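You operate a simulated robot arm through the tools that you are given. There is no shell and no other tool.

Carry out the task below with a simulated robot arm. There is one attempt and no reset: what you move stays moved.

TASK
Stop feed belt, granulator, table and extraction, then switch the control off.
Fine: in that order; wait while the display says a machine runs empty, and for STOPPED before the control switch.

The check looks at the end state, three seconds after you hand in, the way a careful person would. Anything else that was tipped, shoved, dropped, spilled or broken makes it a failure.

THE ROBOT
A 6-joint arm with a two-finger parallel gripper, fixed in place. Base frame: the origin is at the foot of the arm, x ahead of it, y to its left, z up. Units: mm, degrees, N and s.
With the tool pointing down near the work surface it reaches from about 320 to 600 mm from the base axis. Its first joint turns from -115.0 to 115.0 degrees. Payload 3.43 kg.
The tool frame sits at the grasp point between the pads (the TCP): z along the fingers, y along the line on which they close. The tips reach 34 mm beyond it. Largest opening 128 mm; finger width 24, thickness 12; the body of the gripper, 48 by 130 mm, starts 96 mm behind the TCP.
Orientation is told as [roll, pitch, yaw] about the base's x, y, z axes, in that order, counted from this pose: with the fingers straight down and closing along the base's y, the tool's x points along the base's -x, its y along +y and its z along -z.

THE INTERFACE
- The arm moves only by the tool servo_tool. Its argument "rows" is a list of rows, each an object of numbers (a shift or turn left out is 0, a gripper value left out holds the last): "wx", "wy", "wz": the turn, a rotation vector about the tool's x, y, z in degrees; "x", "y", "z": the shift along the tool's x, y, z in mm; "jaw": the finger opening in mm, from 0 to 128. In form: [{"wx": .., "wy": .., "wz": .., "x": .., "y": .., "z": .., "jaw": ..}, ...]. A call has 1 to 20 rows; each row is the pose to reach, as a shift and turn from the pose commanded when the call began, along the tool's axes at that moment. Each row takes 0.2 s and may step no farther than 50 mm and 8.6 degrees from the row before; otherwise, or with a gripper value out of range, the whole call is refused. Where a pose cannot be reached the arm comes as near as it can. A force on the tool above 40 N (or 10 N above the force at the start of the call, whichever is more), or a blocked arm, ends the call early, and 0.2 s more pass. Each finger travels about 153 mm/s and halts on what it meets, pressing with about 29 N; the grip force reading is that of the motor and also rises with nothing between the fingers. The clock runs only during rows and for 0.2 s after the last one: add rows that repeat a pose to give the fingers time. The reply holds the time, the measured pose of the TCP, the force on the tool along the base axes, the opening and the grip force, in the units named above and with some noise, with the torque about the TCP (base axes, N m) and any sound that the robot's microphone picked up.
- Cameras (640 x 400 px; columns grow to the right, rows downward): "scene" is fixed at [400.9, 649.9, 2013.5]; the picture's right is [-1.00, -0.09, 0.00], its down [-0.08, 0.84, -0.54] and it looks along [0.05, -0.54, -0.84] (base axes); focal length 326 px, centre (320, 200). "wrist" rides on the gripper at [76, -11, -160] in the tool frame; the picture's right is [0.15, 0.99, 0.00], its down [-0.88, 0.13, -0.45] and it looks along [-0.45, 0.07, 0.89] (tool axes); focal length 234 px, centre (320, 200). There is no depth. A picture from a camera that has moved, and an enlarged one, comes with that camera's place and axes in the base frame and with its lens.
- snapshot(camera): a new picture of that camera. No time passes.
- raise_lower(by): slides the trunk up (or, below 0, down) by that many mm; the arm rides with it, the base frame stays. It gives what a move gives, with no picture.
- enlarge(camera, box): a new picture of the part [left, top, right, bottom] of that camera's present view, enlarged. No time passes.
- job_done(): hands the job in; it is judged then, once.

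Places have to be worked out from the pictures, the camera data and where the tool is seen. Open the gripper and draw the arm clear of the work before you hand the job in, unless the task says otherwise.

The tools are called as name(argument=value, ...) on one line, values as JSON. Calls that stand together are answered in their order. servo_tool: Moves the arm, as the interface text tells. Its arguments: {"type":"object","properties":{"rows":{"type":"array"}},"required":["rows"]} The other tools are called the same way: raise_lower (by) slides the trunk up or down; snapshot (camera) takes a picture; enlarge (camera, box) takes an enlarged picture of a part of a camera's view; job_done () hands the job in.

At the start:

```text
t: 0.0
eef_pos: [328.5, 180.5, 1462.8]
tool_rot: [0.1, -0.1, 0.0]
contact_force: [0.0, -0.1, -0.4]
ft_torque: [0.01, 0.01, 0.0]
grip_width: 127.9
grasp_force: 0.0
trunk travel left (down, up): [-951.0, 39.0]
```

scene: 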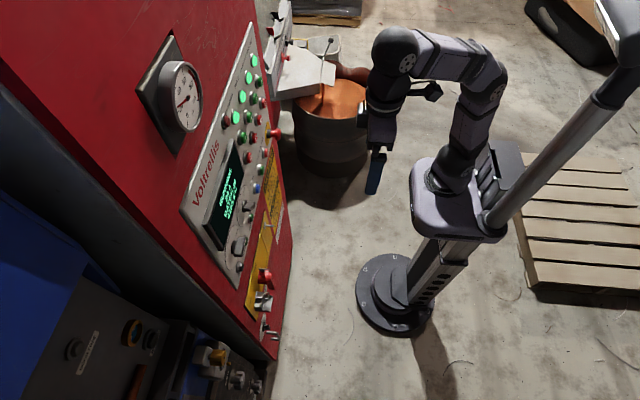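
wrist: 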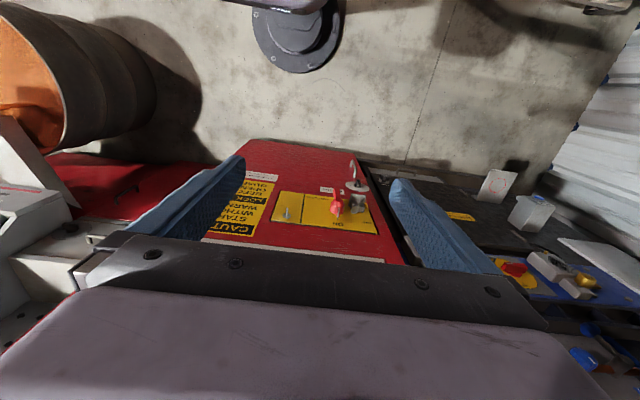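

The scene picture shows a red cabinet with a button panel. I'll enlarge the panel to read its labels.

enlarge(camera="scene", box=[170, 10, 300, 140])

enlarge(camera="scene", box=[170, 120, 300, 250])

enlarge(camera="scene", box=[200, 230, 310, 350])

```text
3.08 times, centred on (235, 75) of scene
camera zoom: at [400.9, 649.9, 2013.5], right [-1.0, -0.09, 0.0], down [-0.08, 0.84, -0.54], along [0.05, -0.54, -0.84], focal length 1004 px, centre (582, 585)
```

zoom: 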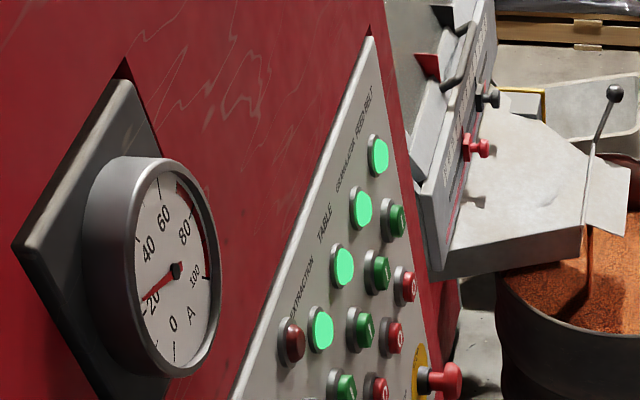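

```text
3.08 times, centred on (235, 185) of scene
camera zoom: at [400.9, 649.9, 2013.5], right [-1.0, -0.09, 0.0], down [-0.08, 0.84, -0.54], along [0.05, -0.54, -0.84], focal length 1004 px, centre (582, 246)
```

zoom: 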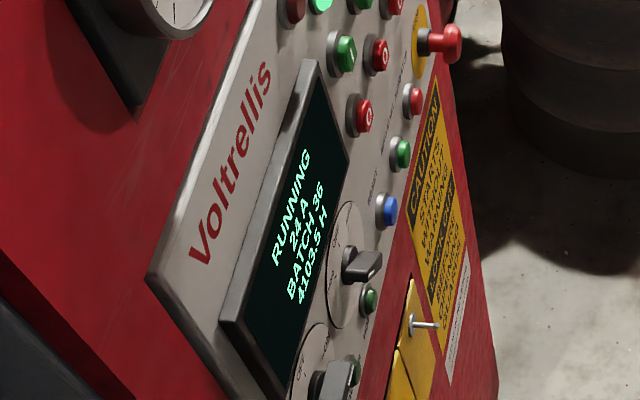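

```text
3.33 times, centred on (255, 290) of scene
camera zoom: at [400.9, 649.9, 2013.5], right [-1.0, -0.09, 0.0], down [-0.08, 0.84, -0.54], along [0.05, -0.54, -0.84], focal length 1088 px, centre (537, -100)
```

zoom: 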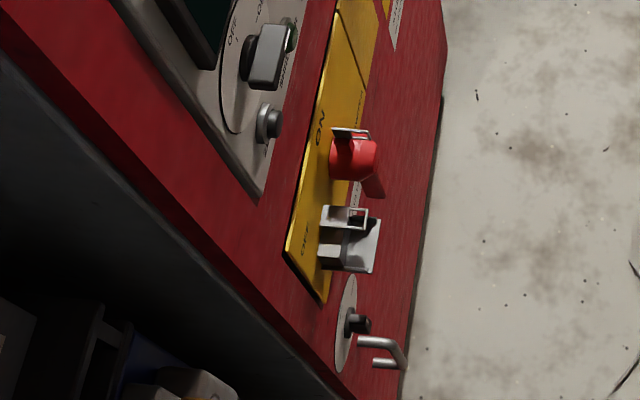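

The panel is a vertical face at about x≈650. The lamps are near z≈1485, the green buttons near 1431 and the red stops near 1355, with y running from about -105 to +105. I'll turn the tool to point at the panel (+x), so the wrist camera can read the labels and the tips can press.

servo_tool(rows=[{"wy": -8.2, "x": -6, "y": -10}, {"wy": -16.4, "x": -12, "y": -20}, {"wy": -24.6, "x": -18, "y": -30}, {"wy": -32.8, "x": -24, "y": -40}, {"wy": -41, "x": -30, "y": -50}, {"wy": -49.2, "x": -36, "y": -60}, {"wy": -57.4, "x": -42, "y": -70}, {"wy": -65.6, "x": -48, "y": -80}, {"wy": -73.8, "x": -54, "y": -90}, {"wy": -82, "x": -60, "y": -100}, {"wy": -90, "x": -66, "y": -110}, {"wy": -90, "x": -70, "y": -120}, {"wy": -90, "x": -70, "y": -120}])

snapshot(camera="wrist")

snapshot(camera="scene")

```text
t: 2.8
eef_pos: [462.3, 131.1, 1403.8]
tool_rot: [148.1, -89.9, -148.2]
contact_force: [0.6, 0.4, 0.5]
ft_torque: [-0.05, -0.01, -0.01]
grip_width: 127.9
grasp_force: 0.0
out of reach, approached as far as the arm can: row 4, 5, 6, 7, 8, 9, 10, 11, 12, 13
trunk travel left (down, up): [-951.0, 39.0]
```

```text
taken
camera wrist: at [303.4, 121.5, 1327.2], right [0.0, 0.99, -0.15], down [-0.46, 0.13, 0.88], along [0.89, 0.07, 0.45], focal length 234 px, centre (320, 200)
```

wrist: 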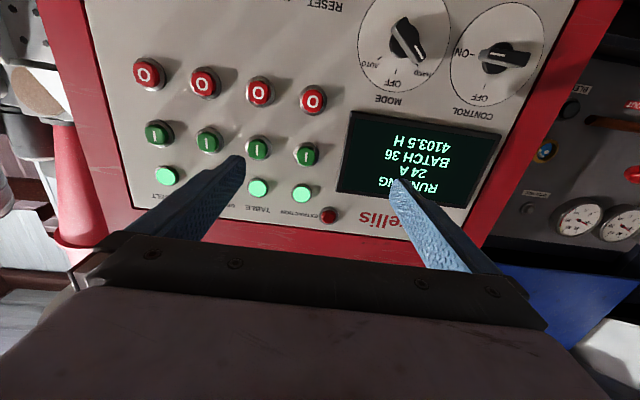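

```text
taken
```

scene: 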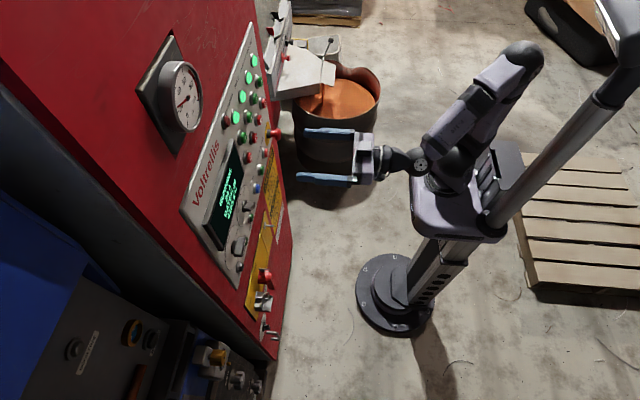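

The arm folded up short of the commanded pose, but the tool now faces the panel. I'll read the labels and switches in the enlarged wrist view.

enlarge(camera="wrist", box=[110, 40, 350, 240])

enlarge(camera="wrist", box=[330, 0, 570, 220])

```text
2.00 times, centred on (230, 140) of wrist
camera zoom: at [303.4, 121.5, 1327.2], right [0.0, 0.99, -0.15], down [-0.46, 0.13, 0.88], along [0.89, 0.07, 0.45], focal length 468 px, centre (500, 320)
```

zoom: 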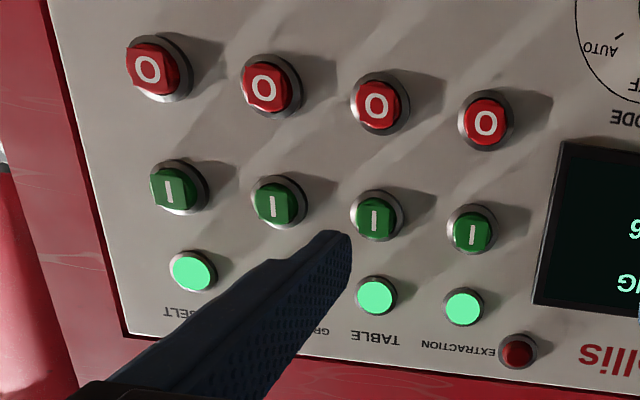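

```text
1.82 times, centred on (450, 110) of wrist
camera zoom: at [303.4, 121.5, 1327.2], right [0.0, 0.99, -0.15], down [-0.46, 0.13, 0.88], along [0.89, 0.07, 0.45], focal length 426 px, centre (84, 364)
```

zoom: 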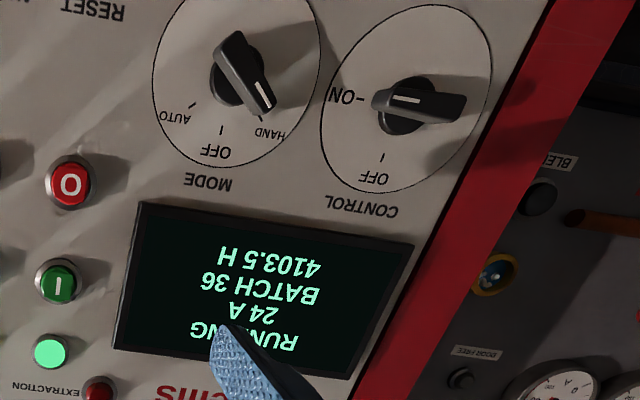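

The panel reads, in order of increasing y: FEED BELT, GRANULATOR, TABLE, EXTRACTION. The stop buttons sit at y≈-100, -28, 45 and 117, with z≈1353 and x≈640. The CONTROL switch is near (650, 336, 1269) and its pointer is on ON; OFF is a quarter turn away, pointing up. I'll close the fingers and move forward a little to see what the commanded pose is.

servo_tool(rows=[{"z": 20, "jaw": 0}, {"z": 40, "jaw": 0}, {"z": 60, "jaw": 0}, {"z": 60, "jaw": 0}, {"z": 60, "jaw": 0}])

```text
t: 4.0
eef_pos: [525.7, 131.3, 1404.5]
tool_rot: [120.1, -89.9, -120.1]
contact_force: [0.0, -0.7, -0.6]
ft_torque: [0.02, 0.0, -0.03]
grip_width: 0.0
grasp_force: 28.6
trunk travel left (down, up): [-951.0, 39.0]
```

The commanded pose follows the actual one. Next I'll move in front of the FEED BELT stop, stopping short at x≈570.

servo_tool(rows=[{"x": 8, "y": -38, "z": 7}, {"x": 17, "y": -77, "z": 14}, {"x": 26, "y": -116, "z": 21}, {"x": 34, "y": -154, "z": 28}, {"x": 43, "y": -193, "z": 36}, {"x": 51, "y": -231, "z": 44}, {"x": 51, "y": -231, "z": 44}])

snapshot(camera="wrist")

enlarge(camera="scene", box=[200, 50, 360, 150])

```text
t: 5.6
eef_pos: [540.3, 44.3, 1388.9]
tool_rot: [108.0, -89.9, -108.2]
contact_force: [0.1, -0.9, -0.4]
ft_torque: [0.01, -0.01, 0.04]
grip_width: 0.1
grasp_force: 29.0
out of reach, approached as far as the arm can: row 3, 4, 5, 6, 7
trunk travel left (down, up): [-951.0, 39.0]
```

```text
taken
camera wrist: at [380.3, 34.6, 1313.7], right [0.0, 0.99, -0.15], down [-0.46, 0.13, 0.88], along [0.89, 0.06, 0.45], focal length 234 px, centre (320, 200)
```

wrist: 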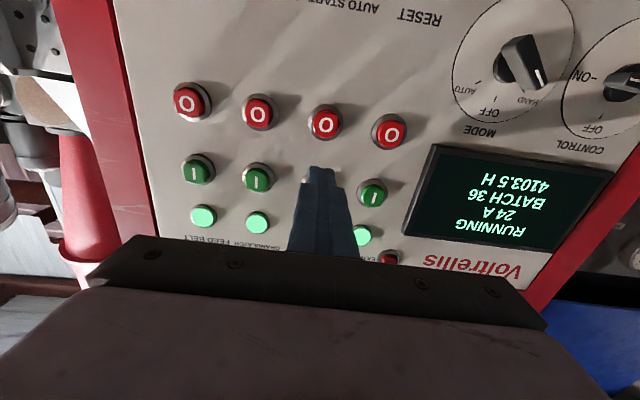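

```text
4.00 times, centred on (280, 100) of scene
camera zoom: at [400.9, 649.9, 2013.5], right [-1.0, -0.09, 0.0], down [-0.08, 0.84, -0.54], along [0.05, -0.54, -0.84], focal length 1306 px, centre (480, 600)
```

zoom: 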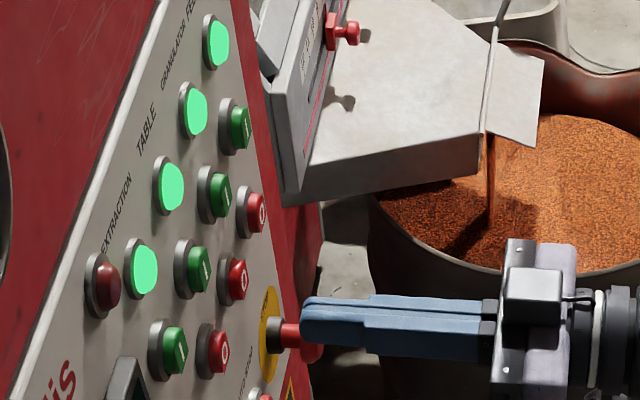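

The arm stopped short of the target. I'll look at its posture.

snapshot(camera="scene")

```text
taken
```

scene: 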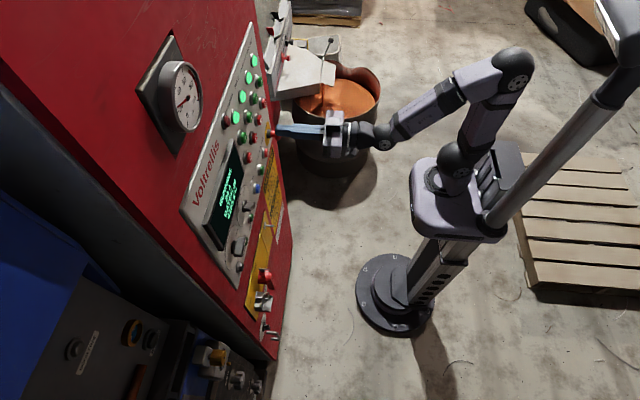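

The forearm slopes down toward the wrist, so a horizontal tool puts the wrist near a singularity. A lower trunk would let the forearm slope up instead. I'll first return the tool to pointing down and back away from the panel, then lower the trunk.

servo_tool(rows=[{"wy": 8.2, "z": -10, "y": 6}, {"wy": 16.4, "z": -20, "y": 12}, {"wy": 24.6, "z": -30, "y": 18}, {"wy": 32.8, "z": -40, "y": 24}, {"wy": 41, "z": -50, "y": 30}, {"wy": 49.2, "z": -60, "y": 36}, {"wy": 57.4, "z": -70, "y": 42}, {"wy": 65.6, "z": -80, "y": 48}, {"wy": 73.8, "z": -90, "y": 54}, {"wy": 82, "z": -100, "y": 60}, {"wy": 90, "z": -110, "y": 66}, {"wy": 90, "z": -110, "y": 66}])

snapshot(camera="scene")

```text
t: 8.2
eef_pos: [428.0, 109.7, 1381.6]
tool_rot: [0.0, 0.0, 0.1]
contact_force: [-0.2, -0.2, -0.4]
ft_torque: [0.05, -0.01, 0.03]
grip_width: 0.0
grasp_force: 29.0
out of reach, approached as far as the arm can: row 3, 4
trunk travel left (down, up): [-951.0, 39.0]
```

```text
taken
```

scene: 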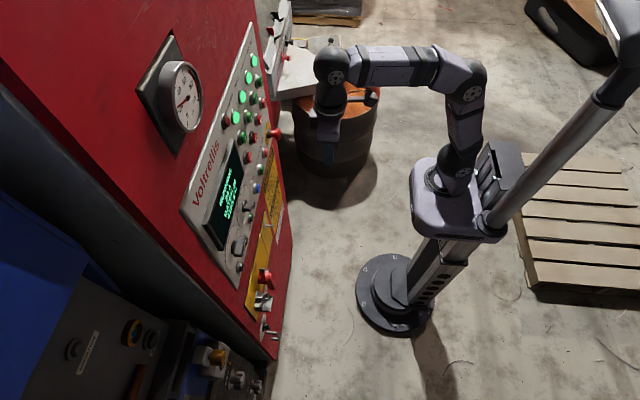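

The tool points down again and is well clear. I'll lower the trunk by 280 mm so a horizontal tool at z≈1353 has the forearm sloping up.

raise_lower(by=-280)

```text
t: 11.0
eef_pos: [428.2, 110.9, 1101.3]
tool_rot: [0.1, -0.1, 0.1]
contact_force: [-0.5, 0.0, -0.2]
ft_torque: [-0.02, 0.02, -0.03]
grip_width: 0.1
grasp_force: 29.0
trunk travel left (down, up): [-671.0, 319.0]
```

Now I'll rise and rotate to horizontal, heading for (520, 10, 1353).

servo_tool(rows=[{"wy": -8.2, "x": -8, "y": -9, "z": -21}, {"wy": -16.4, "x": -16, "y": -18, "z": -42}, {"wy": -24.6, "x": -24, "y": -27, "z": -65}, {"wy": -32.8, "x": -32, "y": -36, "z": -88}, {"wy": -41, "x": -40, "y": -45, "z": -112}, {"wy": -49.2, "x": -48, "y": -54, "z": -136}, {"wy": -57.4, "x": -56, "y": -63, "z": -160}, {"wy": -65.6, "x": -64, "y": -72, "z": -184}, {"wy": -73.8, "x": -72, "y": -81, "z": -208}, {"wy": -82, "x": -82, "y": -90, "z": -231}, {"wy": -90, "x": -92, "y": -100, "z": -252}, {"wy": -90, "x": -92, "y": -100, "z": -252}])

snapshot(camera="scene")

snapshot(camera="wrist")

```text
t: 13.6
eef_pos: [548.2, 9.9, 1361.1]
tool_rot: [149.4, -89.9, -149.3]
contact_force: [0.0, -0.5, 0.1]
ft_torque: [0.01, 0.0, -0.05]
grip_width: 0.0
grasp_force: 29.3
out of reach, approached as far as the arm can: row 7, 8, 9, 10, 11, 12
trunk travel left (down, up): [-671.0, 319.0]
```

```text
taken
```

scene: 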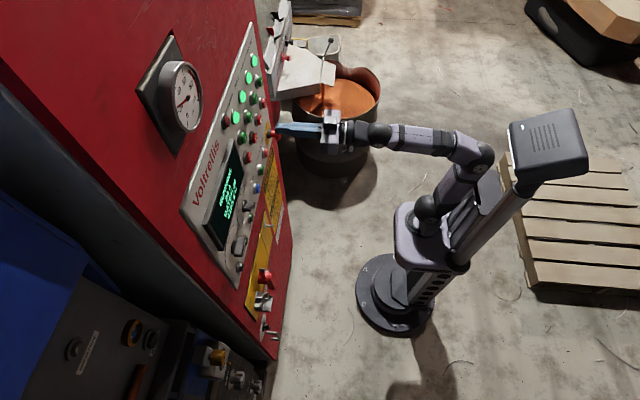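

```text
taken
camera wrist: at [389.5, -0.2, 1284.4], right [0.0, 0.99, -0.15], down [-0.46, 0.13, 0.88], along [0.89, 0.07, 0.45], focal length 234 px, centre (320, 200)
```

wrist: 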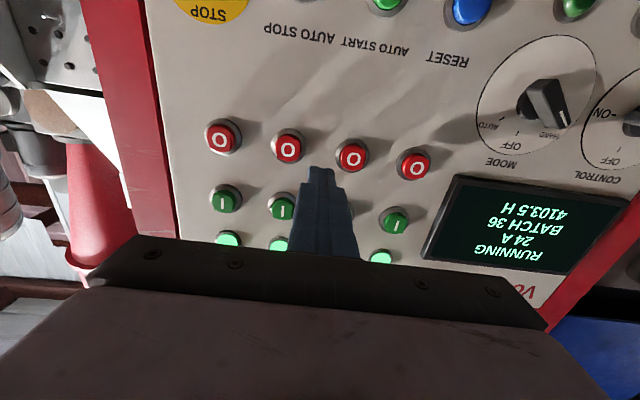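

The arm is much better placed at (548, 10, 1361), and the display still reads RUNNING. I'll shift to in front of the FEED BELT stop at (580, -100, 1353).

servo_tool(rows=[{"x": 2, "y": -28, "z": 15}, {"x": 4, "y": -56, "z": 28}, {"x": 6, "y": -84, "z": 32}, {"x": 8, "y": -110, "z": 32}, {"x": 8, "y": -110, "z": 32}])

snapshot(camera="wrist")

enlarge(camera="scene", box=[200, 50, 360, 150])

```text
t: 14.8
eef_pos: [581.0, -99.8, 1353.1]
tool_rot: [141.5, -89.9, -141.4]
contact_force: [-0.2, 0.7, -0.5]
ft_torque: [-0.01, -0.01, -0.02]
grip_width: 0.0
grasp_force: 28.5
trunk travel left (down, up): [-671.0, 319.0]
```

```text
taken
camera wrist: at [421.9, -110.5, 1277.6], right [0.0, 0.99, -0.15], down [-0.46, 0.13, 0.88], along [0.89, 0.07, 0.45], focal length 234 px, centre (320, 200)
```

wrist: 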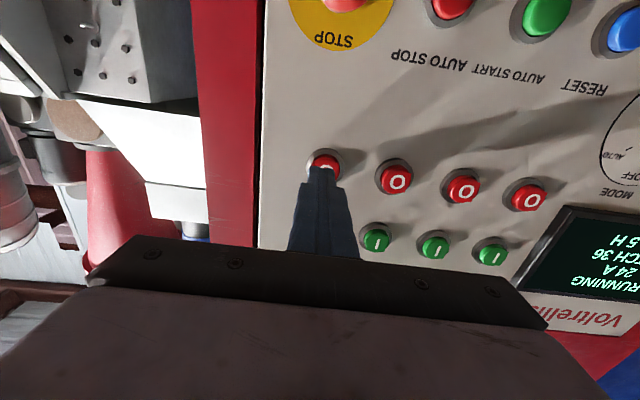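

```text
4.00 times, centred on (280, 100) of scene
camera zoom: at [400.9, 649.9, 2013.5], right [-1.0, -0.09, 0.0], down [-0.08, 0.84, -0.54], along [0.05, -0.54, -0.84], focal length 1306 px, centre (480, 600)
```

zoom: 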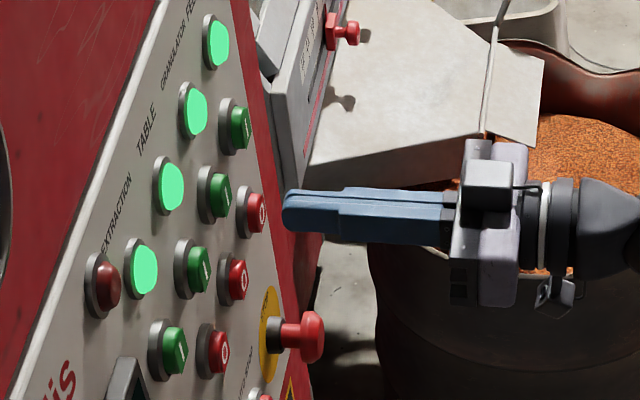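

The tip at x≈615 lines up with the FEED BELT stop; the button's centre looks about 3–5 mm toward +y. I'll nudge over and press forward in small steps while watching the force.

servo_tool(rows=[{"y": 3, "x": 2, "z": 4}, {"y": 3, "x": 2, "z": 8}, {"y": 3, "x": 2, "z": 11}, {"y": 3, "x": 2, "z": 14}, {"y": 3, "x": 2, "z": 16}, {"y": 3, "x": 2, "z": 18}, {"y": 3, "x": 2, "z": 20}])

enlarge(camera="scene", box=[200, 50, 360, 150])

```text
t: 16.4
eef_pos: [602.4, -95.0, 1351.4]
tool_rot: [154.3, -89.9, -154.3]
contact_force: [-0.9, -1.0, 0.3]
ft_torque: [-0.02, 0.01, 0.12]
grip_width: 0.1
grasp_force: 28.6
trunk travel left (down, up): [-671.0, 319.0]
heard: click
```

```text
4.00 times, centred on (280, 100) of scene
camera zoom: at [400.9, 649.9, 2013.5], right [-1.0, -0.09, 0.0], down [-0.08, 0.84, -0.54], along [0.05, -0.54, -0.84], focal length 1306 px, centre (480, 600)
```

zoom: 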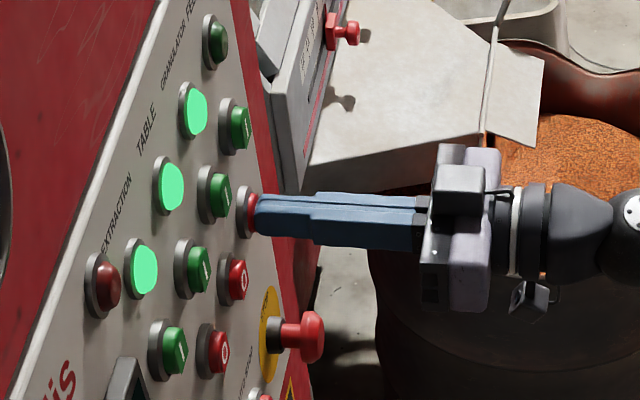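

The press clicked at TCP x≈602 and the FEED BELT lamp has gone out. I'll back off and read the display.

servo_tool(rows=[{"z": -12}, {"z": -24}])

snapshot(camera="wrist")

enlarge(camera="scene", box=[180, 40, 300, 250])

```text
t: 17.0
eef_pos: [577.9, -94.5, 1350.3]
tool_rot: [152.5, -89.9, -152.4]
contact_force: [0.8, -0.1, -0.1]
ft_torque: [0.02, 0.02, 0.02]
grip_width: 0.1
grasp_force: 29.4
trunk travel left (down, up): [-671.0, 319.0]
```

```text
taken
camera wrist: at [418.2, -104.8, 1274.6], right [0.0, 0.99, -0.15], down [-0.46, 0.13, 0.88], along [0.89, 0.07, 0.45], focal length 234 px, centre (320, 200)
```

wrist: 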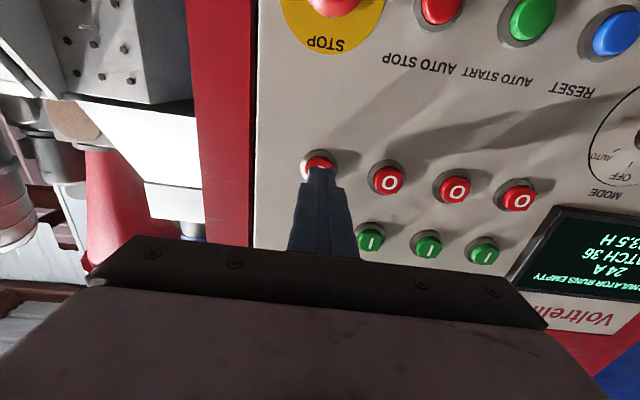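

```text
1.90 times, centred on (240, 145) of scene
camera zoom: at [400.9, 649.9, 2013.5], right [-1.0, -0.09, 0.0], down [-0.08, 0.84, -0.54], along [0.05, -0.54, -0.84], focal length 622 px, centre (472, 305)
```

zoom: 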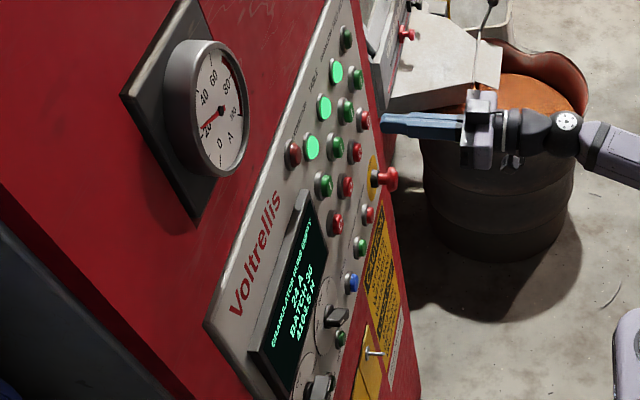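

The display says GRANULATOR RUNS EMPTY, so I must wait. Meanwhile I'll move in front of the GRANULATOR stop (y≈-25) without touching it.

servo_tool(rows=[{"y": 23}, {"y": 46}, {"y": 70}, {"y": 70}, {"y": 70}, {"y": 70}, {"y": 70}, {"y": 70}, {"y": 70}, {"y": 70}, {"y": 70}, {"y": 70}])

snapshot(camera="wrist")

enlarge(camera="scene", box=[180, 40, 300, 250])

```text
t: 19.6
eef_pos: [577.6, -26.3, 1351.8]
tool_rot: [136.1, -89.9, -135.9]
contact_force: [0.3, -0.7, 0.2]
ft_torque: [0.01, 0.03, 0.0]
grip_width: 0.1
grasp_force: 29.2
trunk travel left (down, up): [-671.0, 319.0]
```

```text
taken
camera wrist: at [417.0, -36.0, 1275.6], right [0.0, 0.99, -0.15], down [-0.46, 0.13, 0.88], along [0.89, 0.07, 0.45], focal length 234 px, centre (320, 200)
```

wrist: 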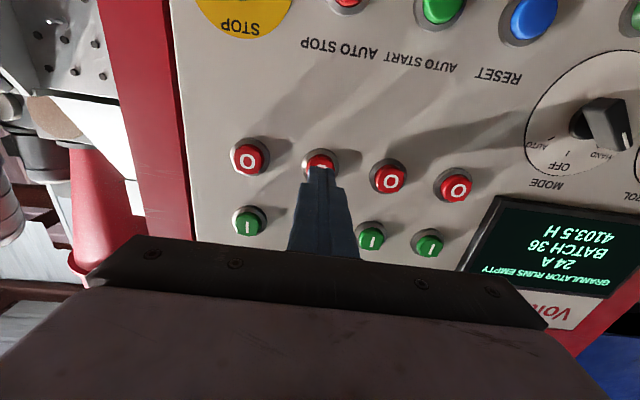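

```text
1.90 times, centred on (240, 145) of scene
camera zoom: at [400.9, 649.9, 2013.5], right [-1.0, -0.09, 0.0], down [-0.08, 0.84, -0.54], along [0.05, -0.54, -0.84], focal length 622 px, centre (472, 305)
```

zoom: 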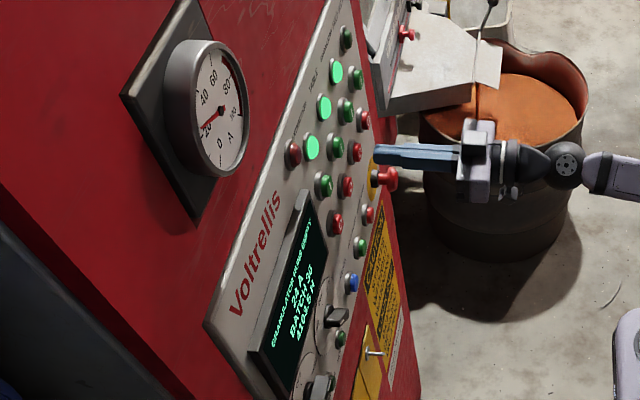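

The tip lines up with the GRANULATOR stop, but the display still says GRANULATOR RUNS EMPTY. I'll wait in place.

servo_tool(rows=[{"z": 0}, {"z": 0}, {"z": 0}, {"z": 0}, {"z": 0}, {"z": 0}, {"z": 0}, {"z": 0}, {"z": 0}, {"z": 0}])

enlarge(camera="wrist", box=[440, 180, 640, 310])

```text
t: 21.8
eef_pos: [577.1, -25.4, 1351.3]
tool_rot: [135.3, -89.9, -135.4]
contact_force: [-0.6, -0.1, -0.3]
ft_torque: [0.03, 0.01, 0.04]
grip_width: 0.0
grasp_force: 28.7
trunk travel left (down, up): [-671.0, 319.0]
```

```text
3.08 times, centred on (540, 245) of wrist
camera zoom: at [417.0, -36.0, 1275.6], right [0.0, 0.99, -0.15], down [-0.46, 0.13, 0.88], along [0.89, 0.07, 0.45], focal length 720 px, centre (-357, 62)
```

zoom: 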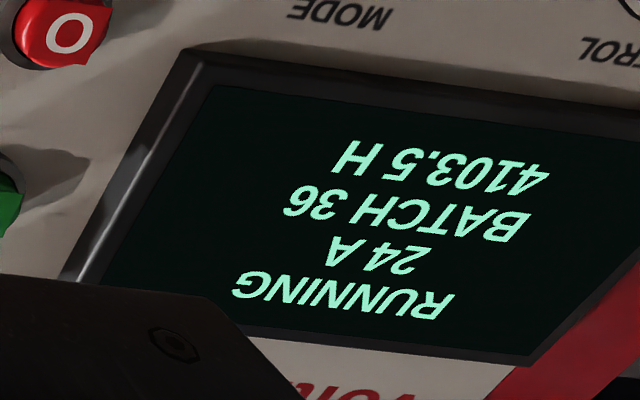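

The display is back to RUNNING, so the granulator is empty. I'll press its stop.

servo_tool(rows=[{"z": 6}, {"z": 12}, {"z": 15}, {"z": 18}, {"z": 21}, {"z": 23}, {"z": 25}])

enlarge(camera="scene", box=[200, 50, 360, 150])

```text
t: 23.4
eef_pos: [601.2, -25.3, 1351.1]
tool_rot: [149.4, -89.8, -149.3]
contact_force: [-2.5, -0.2, -0.9]
ft_torque: [0.0, 0.02, -0.01]
grip_width: 0.1
grasp_force: 28.6
trunk travel left (down, up): [-671.0, 319.0]
heard: click
```

```text
4.00 times, centred on (280, 100) of scene
camera zoom: at [400.9, 649.9, 2013.5], right [-1.0, -0.09, 0.0], down [-0.08, 0.84, -0.54], along [0.05, -0.54, -0.84], focal length 1306 px, centre (480, 600)
```

zoom: 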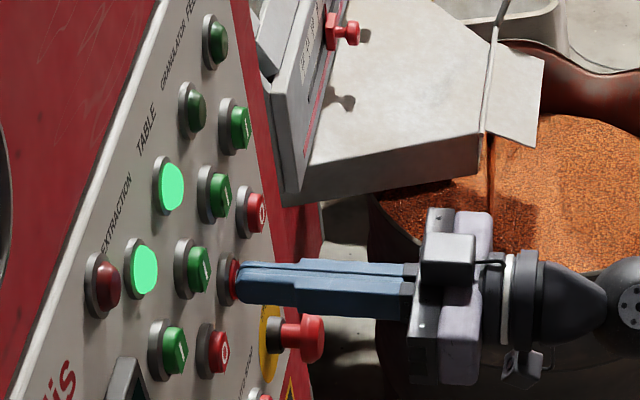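

The GRANULATOR lamp is out. I'll back off, shift to the TABLE stop (y≈45) and read the display.

servo_tool(rows=[{"z": -12}, {"z": -24}, {"z": -24, "y": 24}, {"z": -24, "y": 48}, {"z": -24, "y": 71}, {"z": -24, "y": 71}])

snapshot(camera="wrist")

enlarge(camera="wrist", box=[340, 150, 600, 310])

```text
t: 24.8
eef_pos: [579.9, 45.8, 1351.0]
tool_rot: [126.8, -90.0, -126.7]
contact_force: [-1.1, -0.1, 0.5]
ft_torque: [-0.01, 0.0, 0.01]
grip_width: 0.0
grasp_force: 29.2
out of reach, approached as far as the arm can: row 3
trunk travel left (down, up): [-671.0, 319.0]
```

```text
taken
camera wrist: at [419.8, 34.8, 1274.9], right [0.0, 0.99, -0.14], down [-0.46, 0.13, 0.88], along [0.89, 0.07, 0.45], focal length 234 px, centre (320, 200)
```

wrist: 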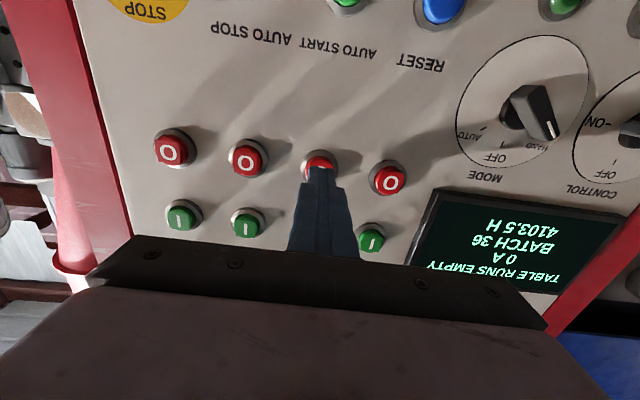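

```text
2.46 times, centred on (470, 230) of wrist
camera zoom: at [419.8, 34.8, 1274.9], right [0.0, 0.99, -0.14], down [-0.46, 0.13, 0.88], along [0.89, 0.07, 0.45], focal length 576 px, centre (-49, 126)
```

zoom: 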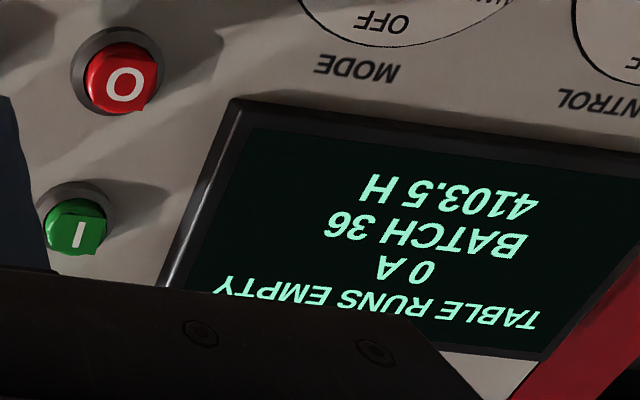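

TABLE RUNS EMPTY is showing, so I'll wait in place.

servo_tool(rows=[{"z": 0}, {"z": 0}, {"z": 0}, {"z": 0}, {"z": 0}, {"z": 0}, {"z": 0}, {"z": 0}, {"z": 0}, {"z": 0}, {"z": 0}, {"z": 0}, {"z": 0}, {"z": 0}, {"z": 0}, {"z": 0}])

enlarge(camera="wrist", box=[340, 150, 600, 310])

```text
t: 28.2
eef_pos: [579.7, 44.2, 1349.5]
tool_rot: [133.5, -89.8, -133.6]
contact_force: [-0.7, 0.5, -0.4]
ft_torque: [-0.01, -0.01, 0.03]
grip_width: 0.2
grasp_force: 29.3
trunk travel left (down, up): [-671.0, 319.0]
```

```text
2.46 times, centred on (470, 230) of wrist
camera zoom: at [419.9, 34.4, 1274.8], right [0.0, 0.99, -0.15], down [-0.46, 0.13, 0.88], along [0.89, 0.07, 0.45], focal length 576 px, centre (-49, 126)
```

zoom: 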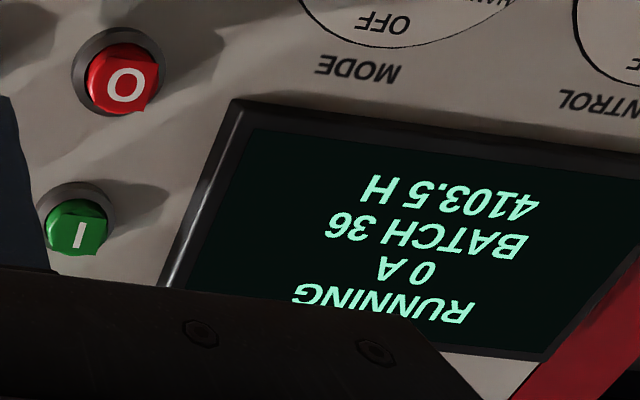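

The display reads RUNNING again. I'll press the TABLE stop.

servo_tool(rows=[{"z": 6}, {"z": 11}, {"z": 14}, {"z": 17}, {"z": 19}, {"z": 21}, {"z": 22}])

enlarge(camera="scene", box=[200, 50, 360, 150])

```text
t: 29.8
eef_pos: [600.4, 46.1, 1349.9]
tool_rot: [114.4, -89.9, -114.4]
contact_force: [-3.3, 0.0, -1.1]
ft_torque: [0.0, 0.02, 0.01]
grip_width: 0.0
grasp_force: 29.5
trunk travel left (down, up): [-671.0, 319.0]
heard: click
```

```text
4.00 times, centred on (280, 100) of scene
camera zoom: at [400.9, 649.9, 2013.5], right [-1.0, -0.09, 0.0], down [-0.08, 0.84, -0.54], along [0.05, -0.54, -0.84], focal length 1306 px, centre (480, 600)
```

zoom: 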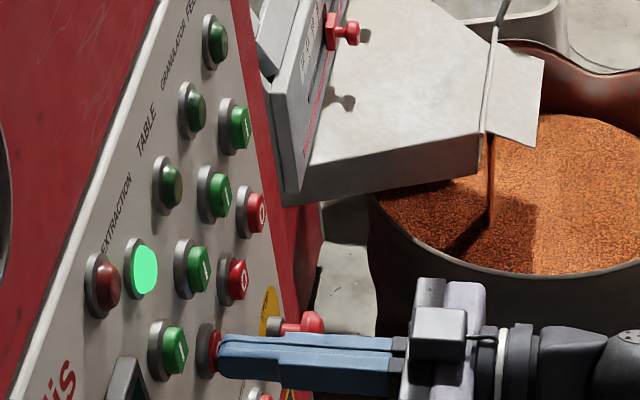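

TABLE is out and only EXTRACTION remains lit. I'll back off, shift to the EXTRACTION stop and check the display.

servo_tool(rows=[{"z": -11}, {"z": -21}, {"z": -21, "y": 24}, {"z": -21, "y": 48}, {"z": -21, "y": 70}, {"z": -21, "y": 70}])

snapshot(camera="wrist")

enlarge(camera="scene", box=[180, 120, 290, 230])

```text
t: 31.2
eef_pos: [581.2, 116.9, 1350.2]
tool_rot: [142.2, -90.0, -142.2]
contact_force: [0.2, 1.1, -0.1]
ft_torque: [-0.02, -0.04, 0.05]
grip_width: 0.1
grasp_force: 28.7
trunk travel left (down, up): [-671.0, 319.0]
```

```text
taken
camera wrist: at [420.7, 106.7, 1274.9], right [0.0, 0.99, -0.15], down [-0.46, 0.13, 0.88], along [0.89, 0.07, 0.45], focal length 234 px, centre (320, 200)
```

wrist: 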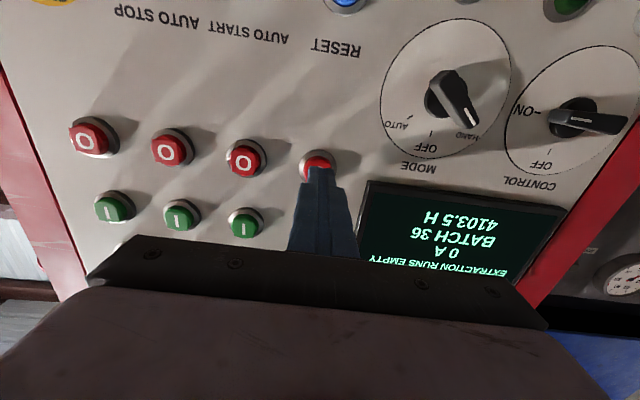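

```text
3.64 times, centred on (235, 175) of scene
camera zoom: at [400.9, 649.9, 2013.5], right [-1.0, -0.09, 0.0], down [-0.08, 0.84, -0.54], along [0.05, -0.54, -0.84], focal length 1187 px, centre (629, 291)
```

zoom: 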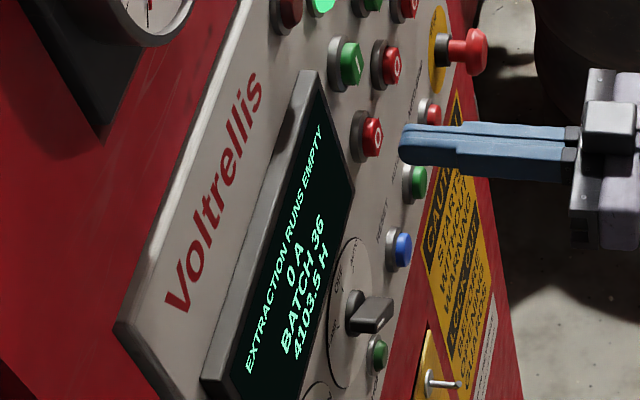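

EXTRACTION RUNS EMPTY is showing, so I'll wait until it clears.

servo_tool(rows=[{"z": 0}, {"z": 0}, {"z": 0}, {"z": 0}, {"z": 0}, {"z": 0}, {"z": 0}, {"z": 0}, {"z": 0}, {"z": 0}, {"z": 0}, {"z": 0}, {"z": 0}, {"z": 0}, {"z": 0}, {"z": 0}])

enlarge(camera="wrist", box=[340, 20, 640, 290])

```text
t: 34.6
eef_pos: [580.1, 115.2, 1350.4]
tool_rot: [133.8, -90.0, -133.8]
contact_force: [-0.6, -0.7, 0.1]
ft_torque: [0.01, -0.03, 0.01]
grip_width: 0.4
grasp_force: 29.3
trunk travel left (down, up): [-671.0, 319.0]
```

```text
1.48 times, centred on (490, 155) of wrist
camera zoom: at [420.7, 106.6, 1274.8], right [0.0, 0.99, -0.15], down [-0.46, 0.13, 0.88], along [0.89, 0.07, 0.45], focal length 347 px, centre (68, 267)
```

zoom: 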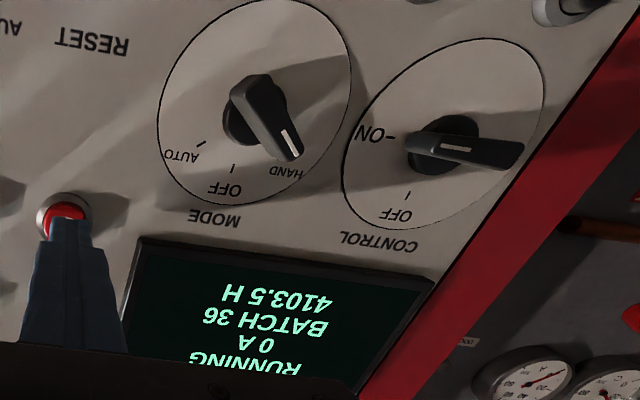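

RUNNING again, so I'll press the EXTRACTION stop.

servo_tool(rows=[{"z": 6}, {"z": 11}, {"z": 14}, {"z": 17}, {"z": 19}, {"z": 21}, {"z": 22}])

enlarge(camera="scene", box=[200, 50, 360, 200])

```text
t: 36.2
eef_pos: [601.2, 115.2, 1350.4]
tool_rot: [143.1, -89.8, -143.0]
contact_force: [-1.9, 0.0, 0.9]
ft_torque: [0.0, -0.05, 0.0]
grip_width: 0.0
grasp_force: 28.9
trunk travel left (down, up): [-671.0, 319.0]
heard: click
```

```text
2.67 times, centred on (280, 125) of scene
camera zoom: at [400.9, 649.9, 2013.5], right [-1.0, -0.09, 0.0], down [-0.08, 0.84, -0.54], along [0.05, -0.54, -0.84], focal length 870 px, centre (427, 400)
```

zoom: 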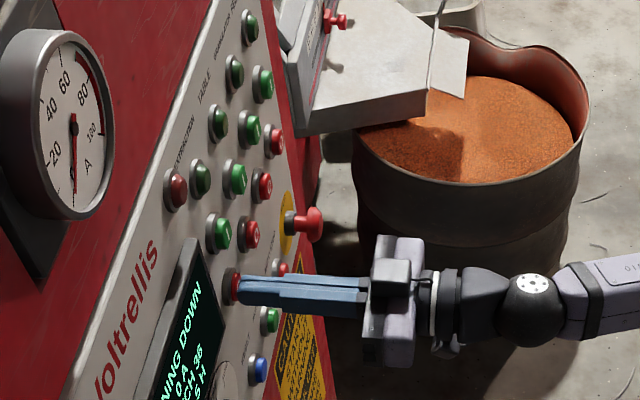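

All lamps are out and the display says RUNNING DOWN. I'll back off and, while it winds down, move toward the CONTROL switch for a closer look.

servo_tool(rows=[{"z": -12}, {"z": -22}, {"z": -22, "y": 30, "x": 5}, {"z": -22, "y": 60, "x": 10}, {"z": -22, "y": 90, "x": 15}, {"z": -22, "y": 120, "x": 20}, {"z": -22, "y": 120, "x": 20}])

snapshot(camera="wrist")

enlarge(camera="scene", box=[180, 150, 290, 300])

```text
t: 37.8
eef_pos: [578.9, 238.6, 1331.6]
tool_rot: [131.1, -90.0, -131.2]
contact_force: [-0.5, 0.3, -0.7]
ft_torque: [0.01, 0.02, 0.01]
grip_width: 0.0
grasp_force: 28.8
trunk travel left (down, up): [-671.0, 319.0]
```

```text
taken
camera wrist: at [419.9, 228.2, 1256.3], right [0.0, 0.99, -0.14], down [-0.46, 0.13, 0.88], along [0.89, 0.07, 0.45], focal length 234 px, centre (320, 200)
```

wrist: 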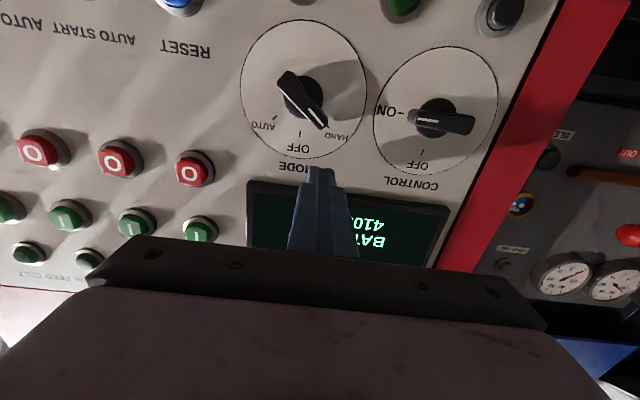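

```text
2.67 times, centred on (235, 225) of scene
camera zoom: at [400.9, 649.9, 2013.5], right [-1.0, -0.09, 0.0], down [-0.08, 0.84, -0.54], along [0.05, -0.54, -0.84], focal length 870 px, centre (547, 133)
```

zoom: 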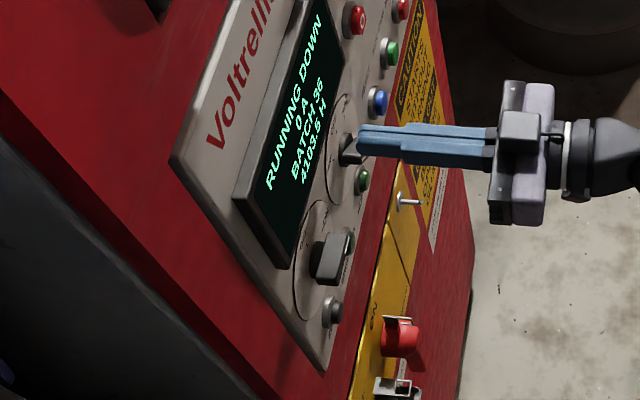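

The display reads RUNNING DOWN. I judge the CONTROL knob axis to be at y≈340, z≈1270. Its bar is horizontal, with its front at x≈617 and the dial plate at x≈650. I'll move in front of it, roll the tool 90° so the fingers close vertically, and open the jaw.

servo_tool(rows=[{"wz": 8.2, "y": 9, "x": 6, "z": -4, "jaw": 0}, {"wz": 16.4, "y": 18, "x": 12, "z": -8}, {"wz": 24.6, "y": 27, "x": 18, "z": -12}, {"wz": 32.8, "y": 36, "x": 24, "z": -16}, {"wz": 41, "y": 45, "x": 30, "z": -19}, {"wz": 49.2, "y": 54, "x": 36, "z": -19}, {"wz": 57.4, "y": 63, "x": 42, "z": -19}, {"wz": 65.6, "y": 72, "x": 48, "z": -19}, {"wz": 73.8, "y": 81, "x": 54, "z": -19}, {"wz": 82, "y": 90, "x": 58, "z": -19}, {"wz": 90, "y": 101, "x": 61, "z": -19}, {"wz": 90, "y": 101, "x": 61, "z": -19, "jaw": 60}, {"wz": 90, "y": 101, "x": 61, "z": -19, "jaw": 60}, {"wz": 90, "y": 101, "x": 61, "z": -19, "jaw": 60}])

snapshot(camera="wrist")

enlarge(camera="scene", box=[180, 150, 340, 300])

```text
t: 40.8
eef_pos: [578.5, 354.3, 1316.3]
tool_rot: [89.8, -0.1, -90.0]
contact_force: [0.4, 0.6, -0.6]
ft_torque: [-0.01, -0.01, 0.01]
grip_width: 59.8
grasp_force: 0.1
out of reach, approached as far as the arm can: row 10, 11, 12, 13, 14
trunk travel left (down, up): [-671.0, 319.0]
```

```text
taken
camera wrist: at [419.0, 431.1, 1306.5], right [0.0, 0.15, 0.99], down [-0.46, -0.88, 0.13], along [0.89, -0.45, 0.06], focal length 234 px, centre (320, 200)
```

wrist: 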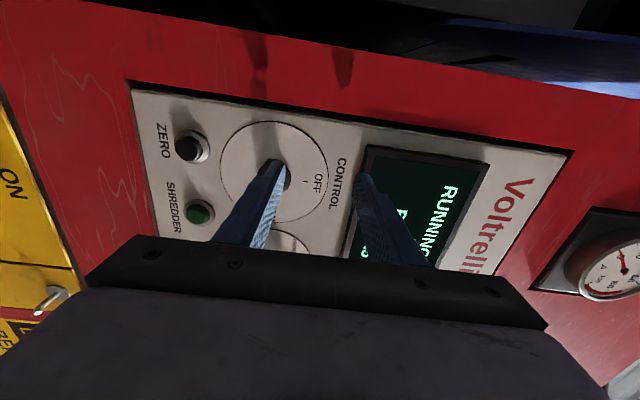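

```text
2.67 times, centred on (260, 225) of scene
camera zoom: at [400.9, 649.9, 2013.5], right [-1.0, -0.09, 0.0], down [-0.08, 0.84, -0.54], along [0.05, -0.54, -0.84], focal length 870 px, centre (480, 133)
```

zoom: 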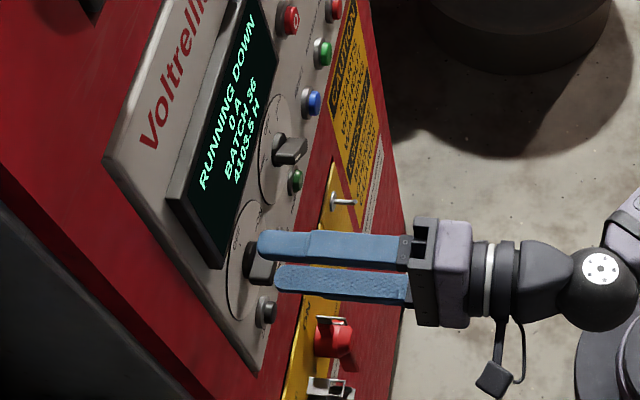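

STOPPED isn't showing yet, and the arm stopped at z≈1316, above the target. The tips are near the knob's front plane, so I'll back off before lowering the trunk.

servo_tool(rows=[{"z": -10}, {"z": -20}, {"z": -30}, {"z": -30}])

```text
t: 41.8
eef_pos: [555.1, 356.7, 1323.1]
tool_rot: [89.8, -0.2, -90.1]
contact_force: [-0.7, -0.7, 0.2]
ft_torque: [0.0, 0.0, 0.02]
grip_width: 59.8
grasp_force: 0.1
out of reach, approached as far as the arm can: row 1, 2, 3, 4
trunk travel left (down, up): [-671.0, 319.0]
```

I'm back to x≈555. I'll lower the trunk 100 mm to gain slack.

raise_lower(by=-100)

servo_tool(rows=[{"y": 12, "x": -4}, {"y": 24, "x": -8}, {"y": 36, "x": -12}, {"y": 47, "x": -16}, {"y": 47, "x": -16}])

snapshot(camera="wrist")

enlarge(camera="scene", box=[180, 150, 340, 300])

```text
t: 43.2
eef_pos: [554.6, 355.9, 1225.1]
tool_rot: [89.9, 0.0, -90.1]
contact_force: [0.1, -0.1, 0.0]
ft_torque: [-0.02, 0.02, -0.01]
grip_width: 60.0
grasp_force: 0.1
trunk travel left (down, up): [-571.0, 419.0]
```

```text
t: 44.4
eef_pos: [555.6, 341.3, 1272.2]
tool_rot: [89.8, -0.1, -89.9]
contact_force: [0.6, -0.3, 0.0]
ft_torque: [-0.03, 0.01, -0.01]
grip_width: 60.0
grasp_force: 0.2
trunk travel left (down, up): [-571.0, 419.0]
```

```text
taken
camera wrist: at [396.2, 418.8, 1260.9], right [0.0, 0.15, 0.99], down [-0.46, -0.88, 0.13], along [0.89, -0.45, 0.06], focal length 234 px, centre (320, 200)
```

wrist: 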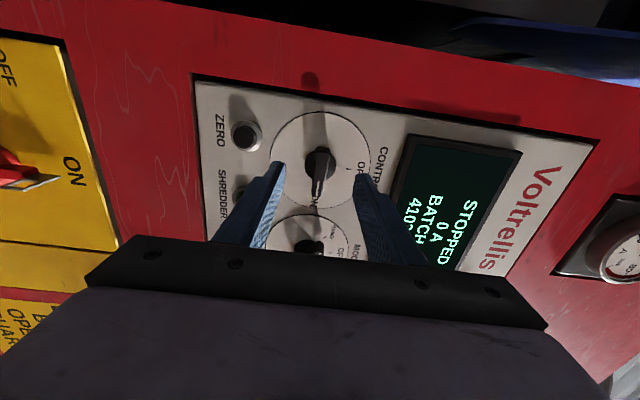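

```text
2.67 times, centred on (260, 225) of scene
camera zoom: at [400.9, 649.9, 2013.5], right [-1.0, -0.09, 0.0], down [-0.08, 0.84, -0.54], along [0.05, -0.54, -0.84], focal length 870 px, centre (480, 133)
```

zoom: 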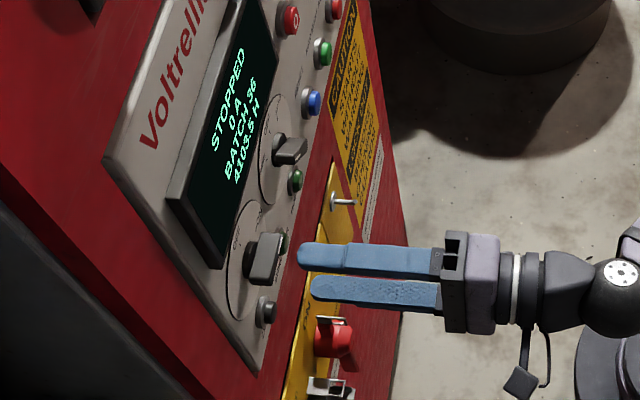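

The display says STOPPED. I'll zoom in on the knob between the fingers to align the grasp.

enlarge(camera="wrist", box=[240, 90, 400, 270])

enlarge(camera="scene", box=[240, 210, 320, 280])

```text
2.22 times, centred on (320, 180) of wrist
camera zoom: at [396.2, 418.8, 1260.9], right [0.0, 0.15, 0.99], down [-0.46, -0.88, 0.13], along [0.89, -0.45, 0.06], focal length 520 px, centre (320, 244)
```

zoom: 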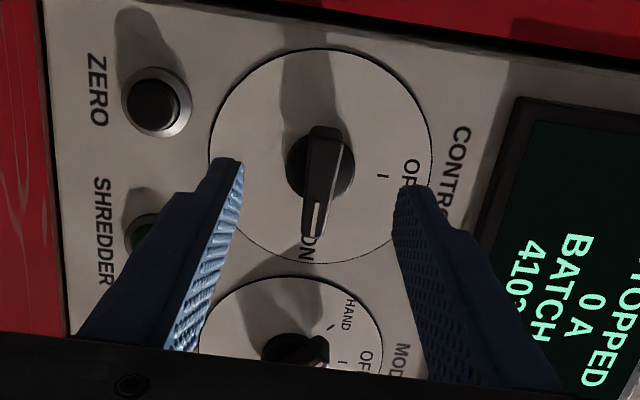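

```text
5.71 times, centred on (280, 245) of scene
camera zoom: at [400.9, 649.9, 2013.5], right [-1.0, -0.09, 0.0], down [-0.08, 0.84, -0.54], along [0.05, -0.54, -0.84], focal length 1865 px, centre (549, -57)
```

zoom: 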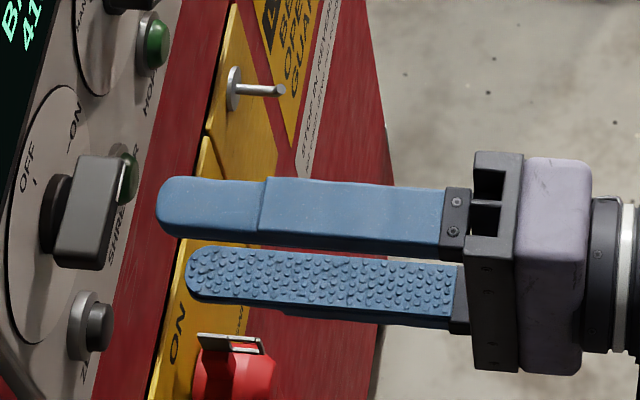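

The knob's bar is centred near y≈338, z≈1271, with its front at x≈617, and it sits between the fingers. I'll advance so the tips reach x≈633, then close.

servo_tool(rows=[{"x": -3, "z": 10}, {"x": -3, "z": 20}, {"x": -3, "z": 30}, {"x": -3, "z": 38}, {"x": -3, "z": 43}, {"x": -3, "z": 43}])

enlarge(camera="wrist", box=[240, 90, 400, 270])

enlarge(camera="scene", box=[230, 210, 310, 280])

```text
t: 45.8
eef_pos: [597.6, 339.1, 1271.0]
tool_rot: [89.9, -0.1, -90.0]
contact_force: [0.1, -0.1, 0.5]
ft_torque: [0.0, 0.04, 0.0]
grip_width: 59.9
grasp_force: 0.1
trunk travel left (down, up): [-571.0, 419.0]
```

```text
2.22 times, centred on (320, 180) of wrist
camera zoom: at [438.0, 415.4, 1260.5], right [0.0, 0.15, 0.99], down [-0.46, -0.88, 0.13], along [0.89, -0.45, 0.06], focal length 520 px, centre (320, 244)
```

zoom: 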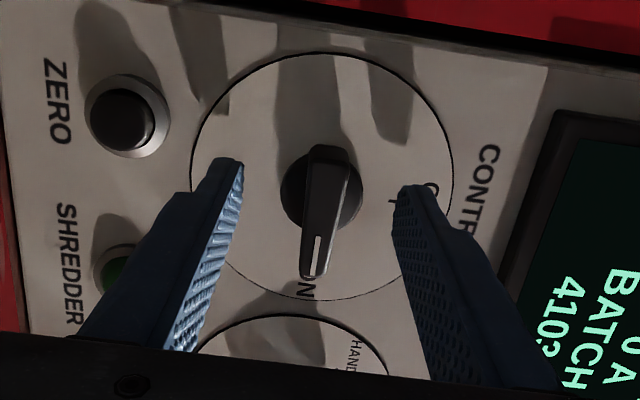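

```text
5.71 times, centred on (270, 245) of scene
camera zoom: at [400.9, 649.9, 2013.5], right [-1.0, -0.09, 0.0], down [-0.08, 0.84, -0.54], along [0.05, -0.54, -0.84], focal length 1865 px, centre (606, -57)
```

zoom: 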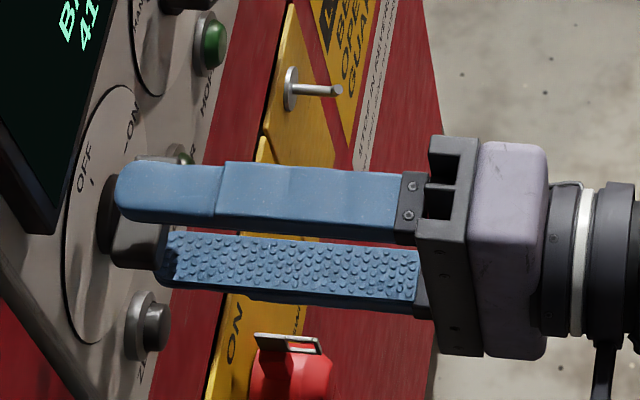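

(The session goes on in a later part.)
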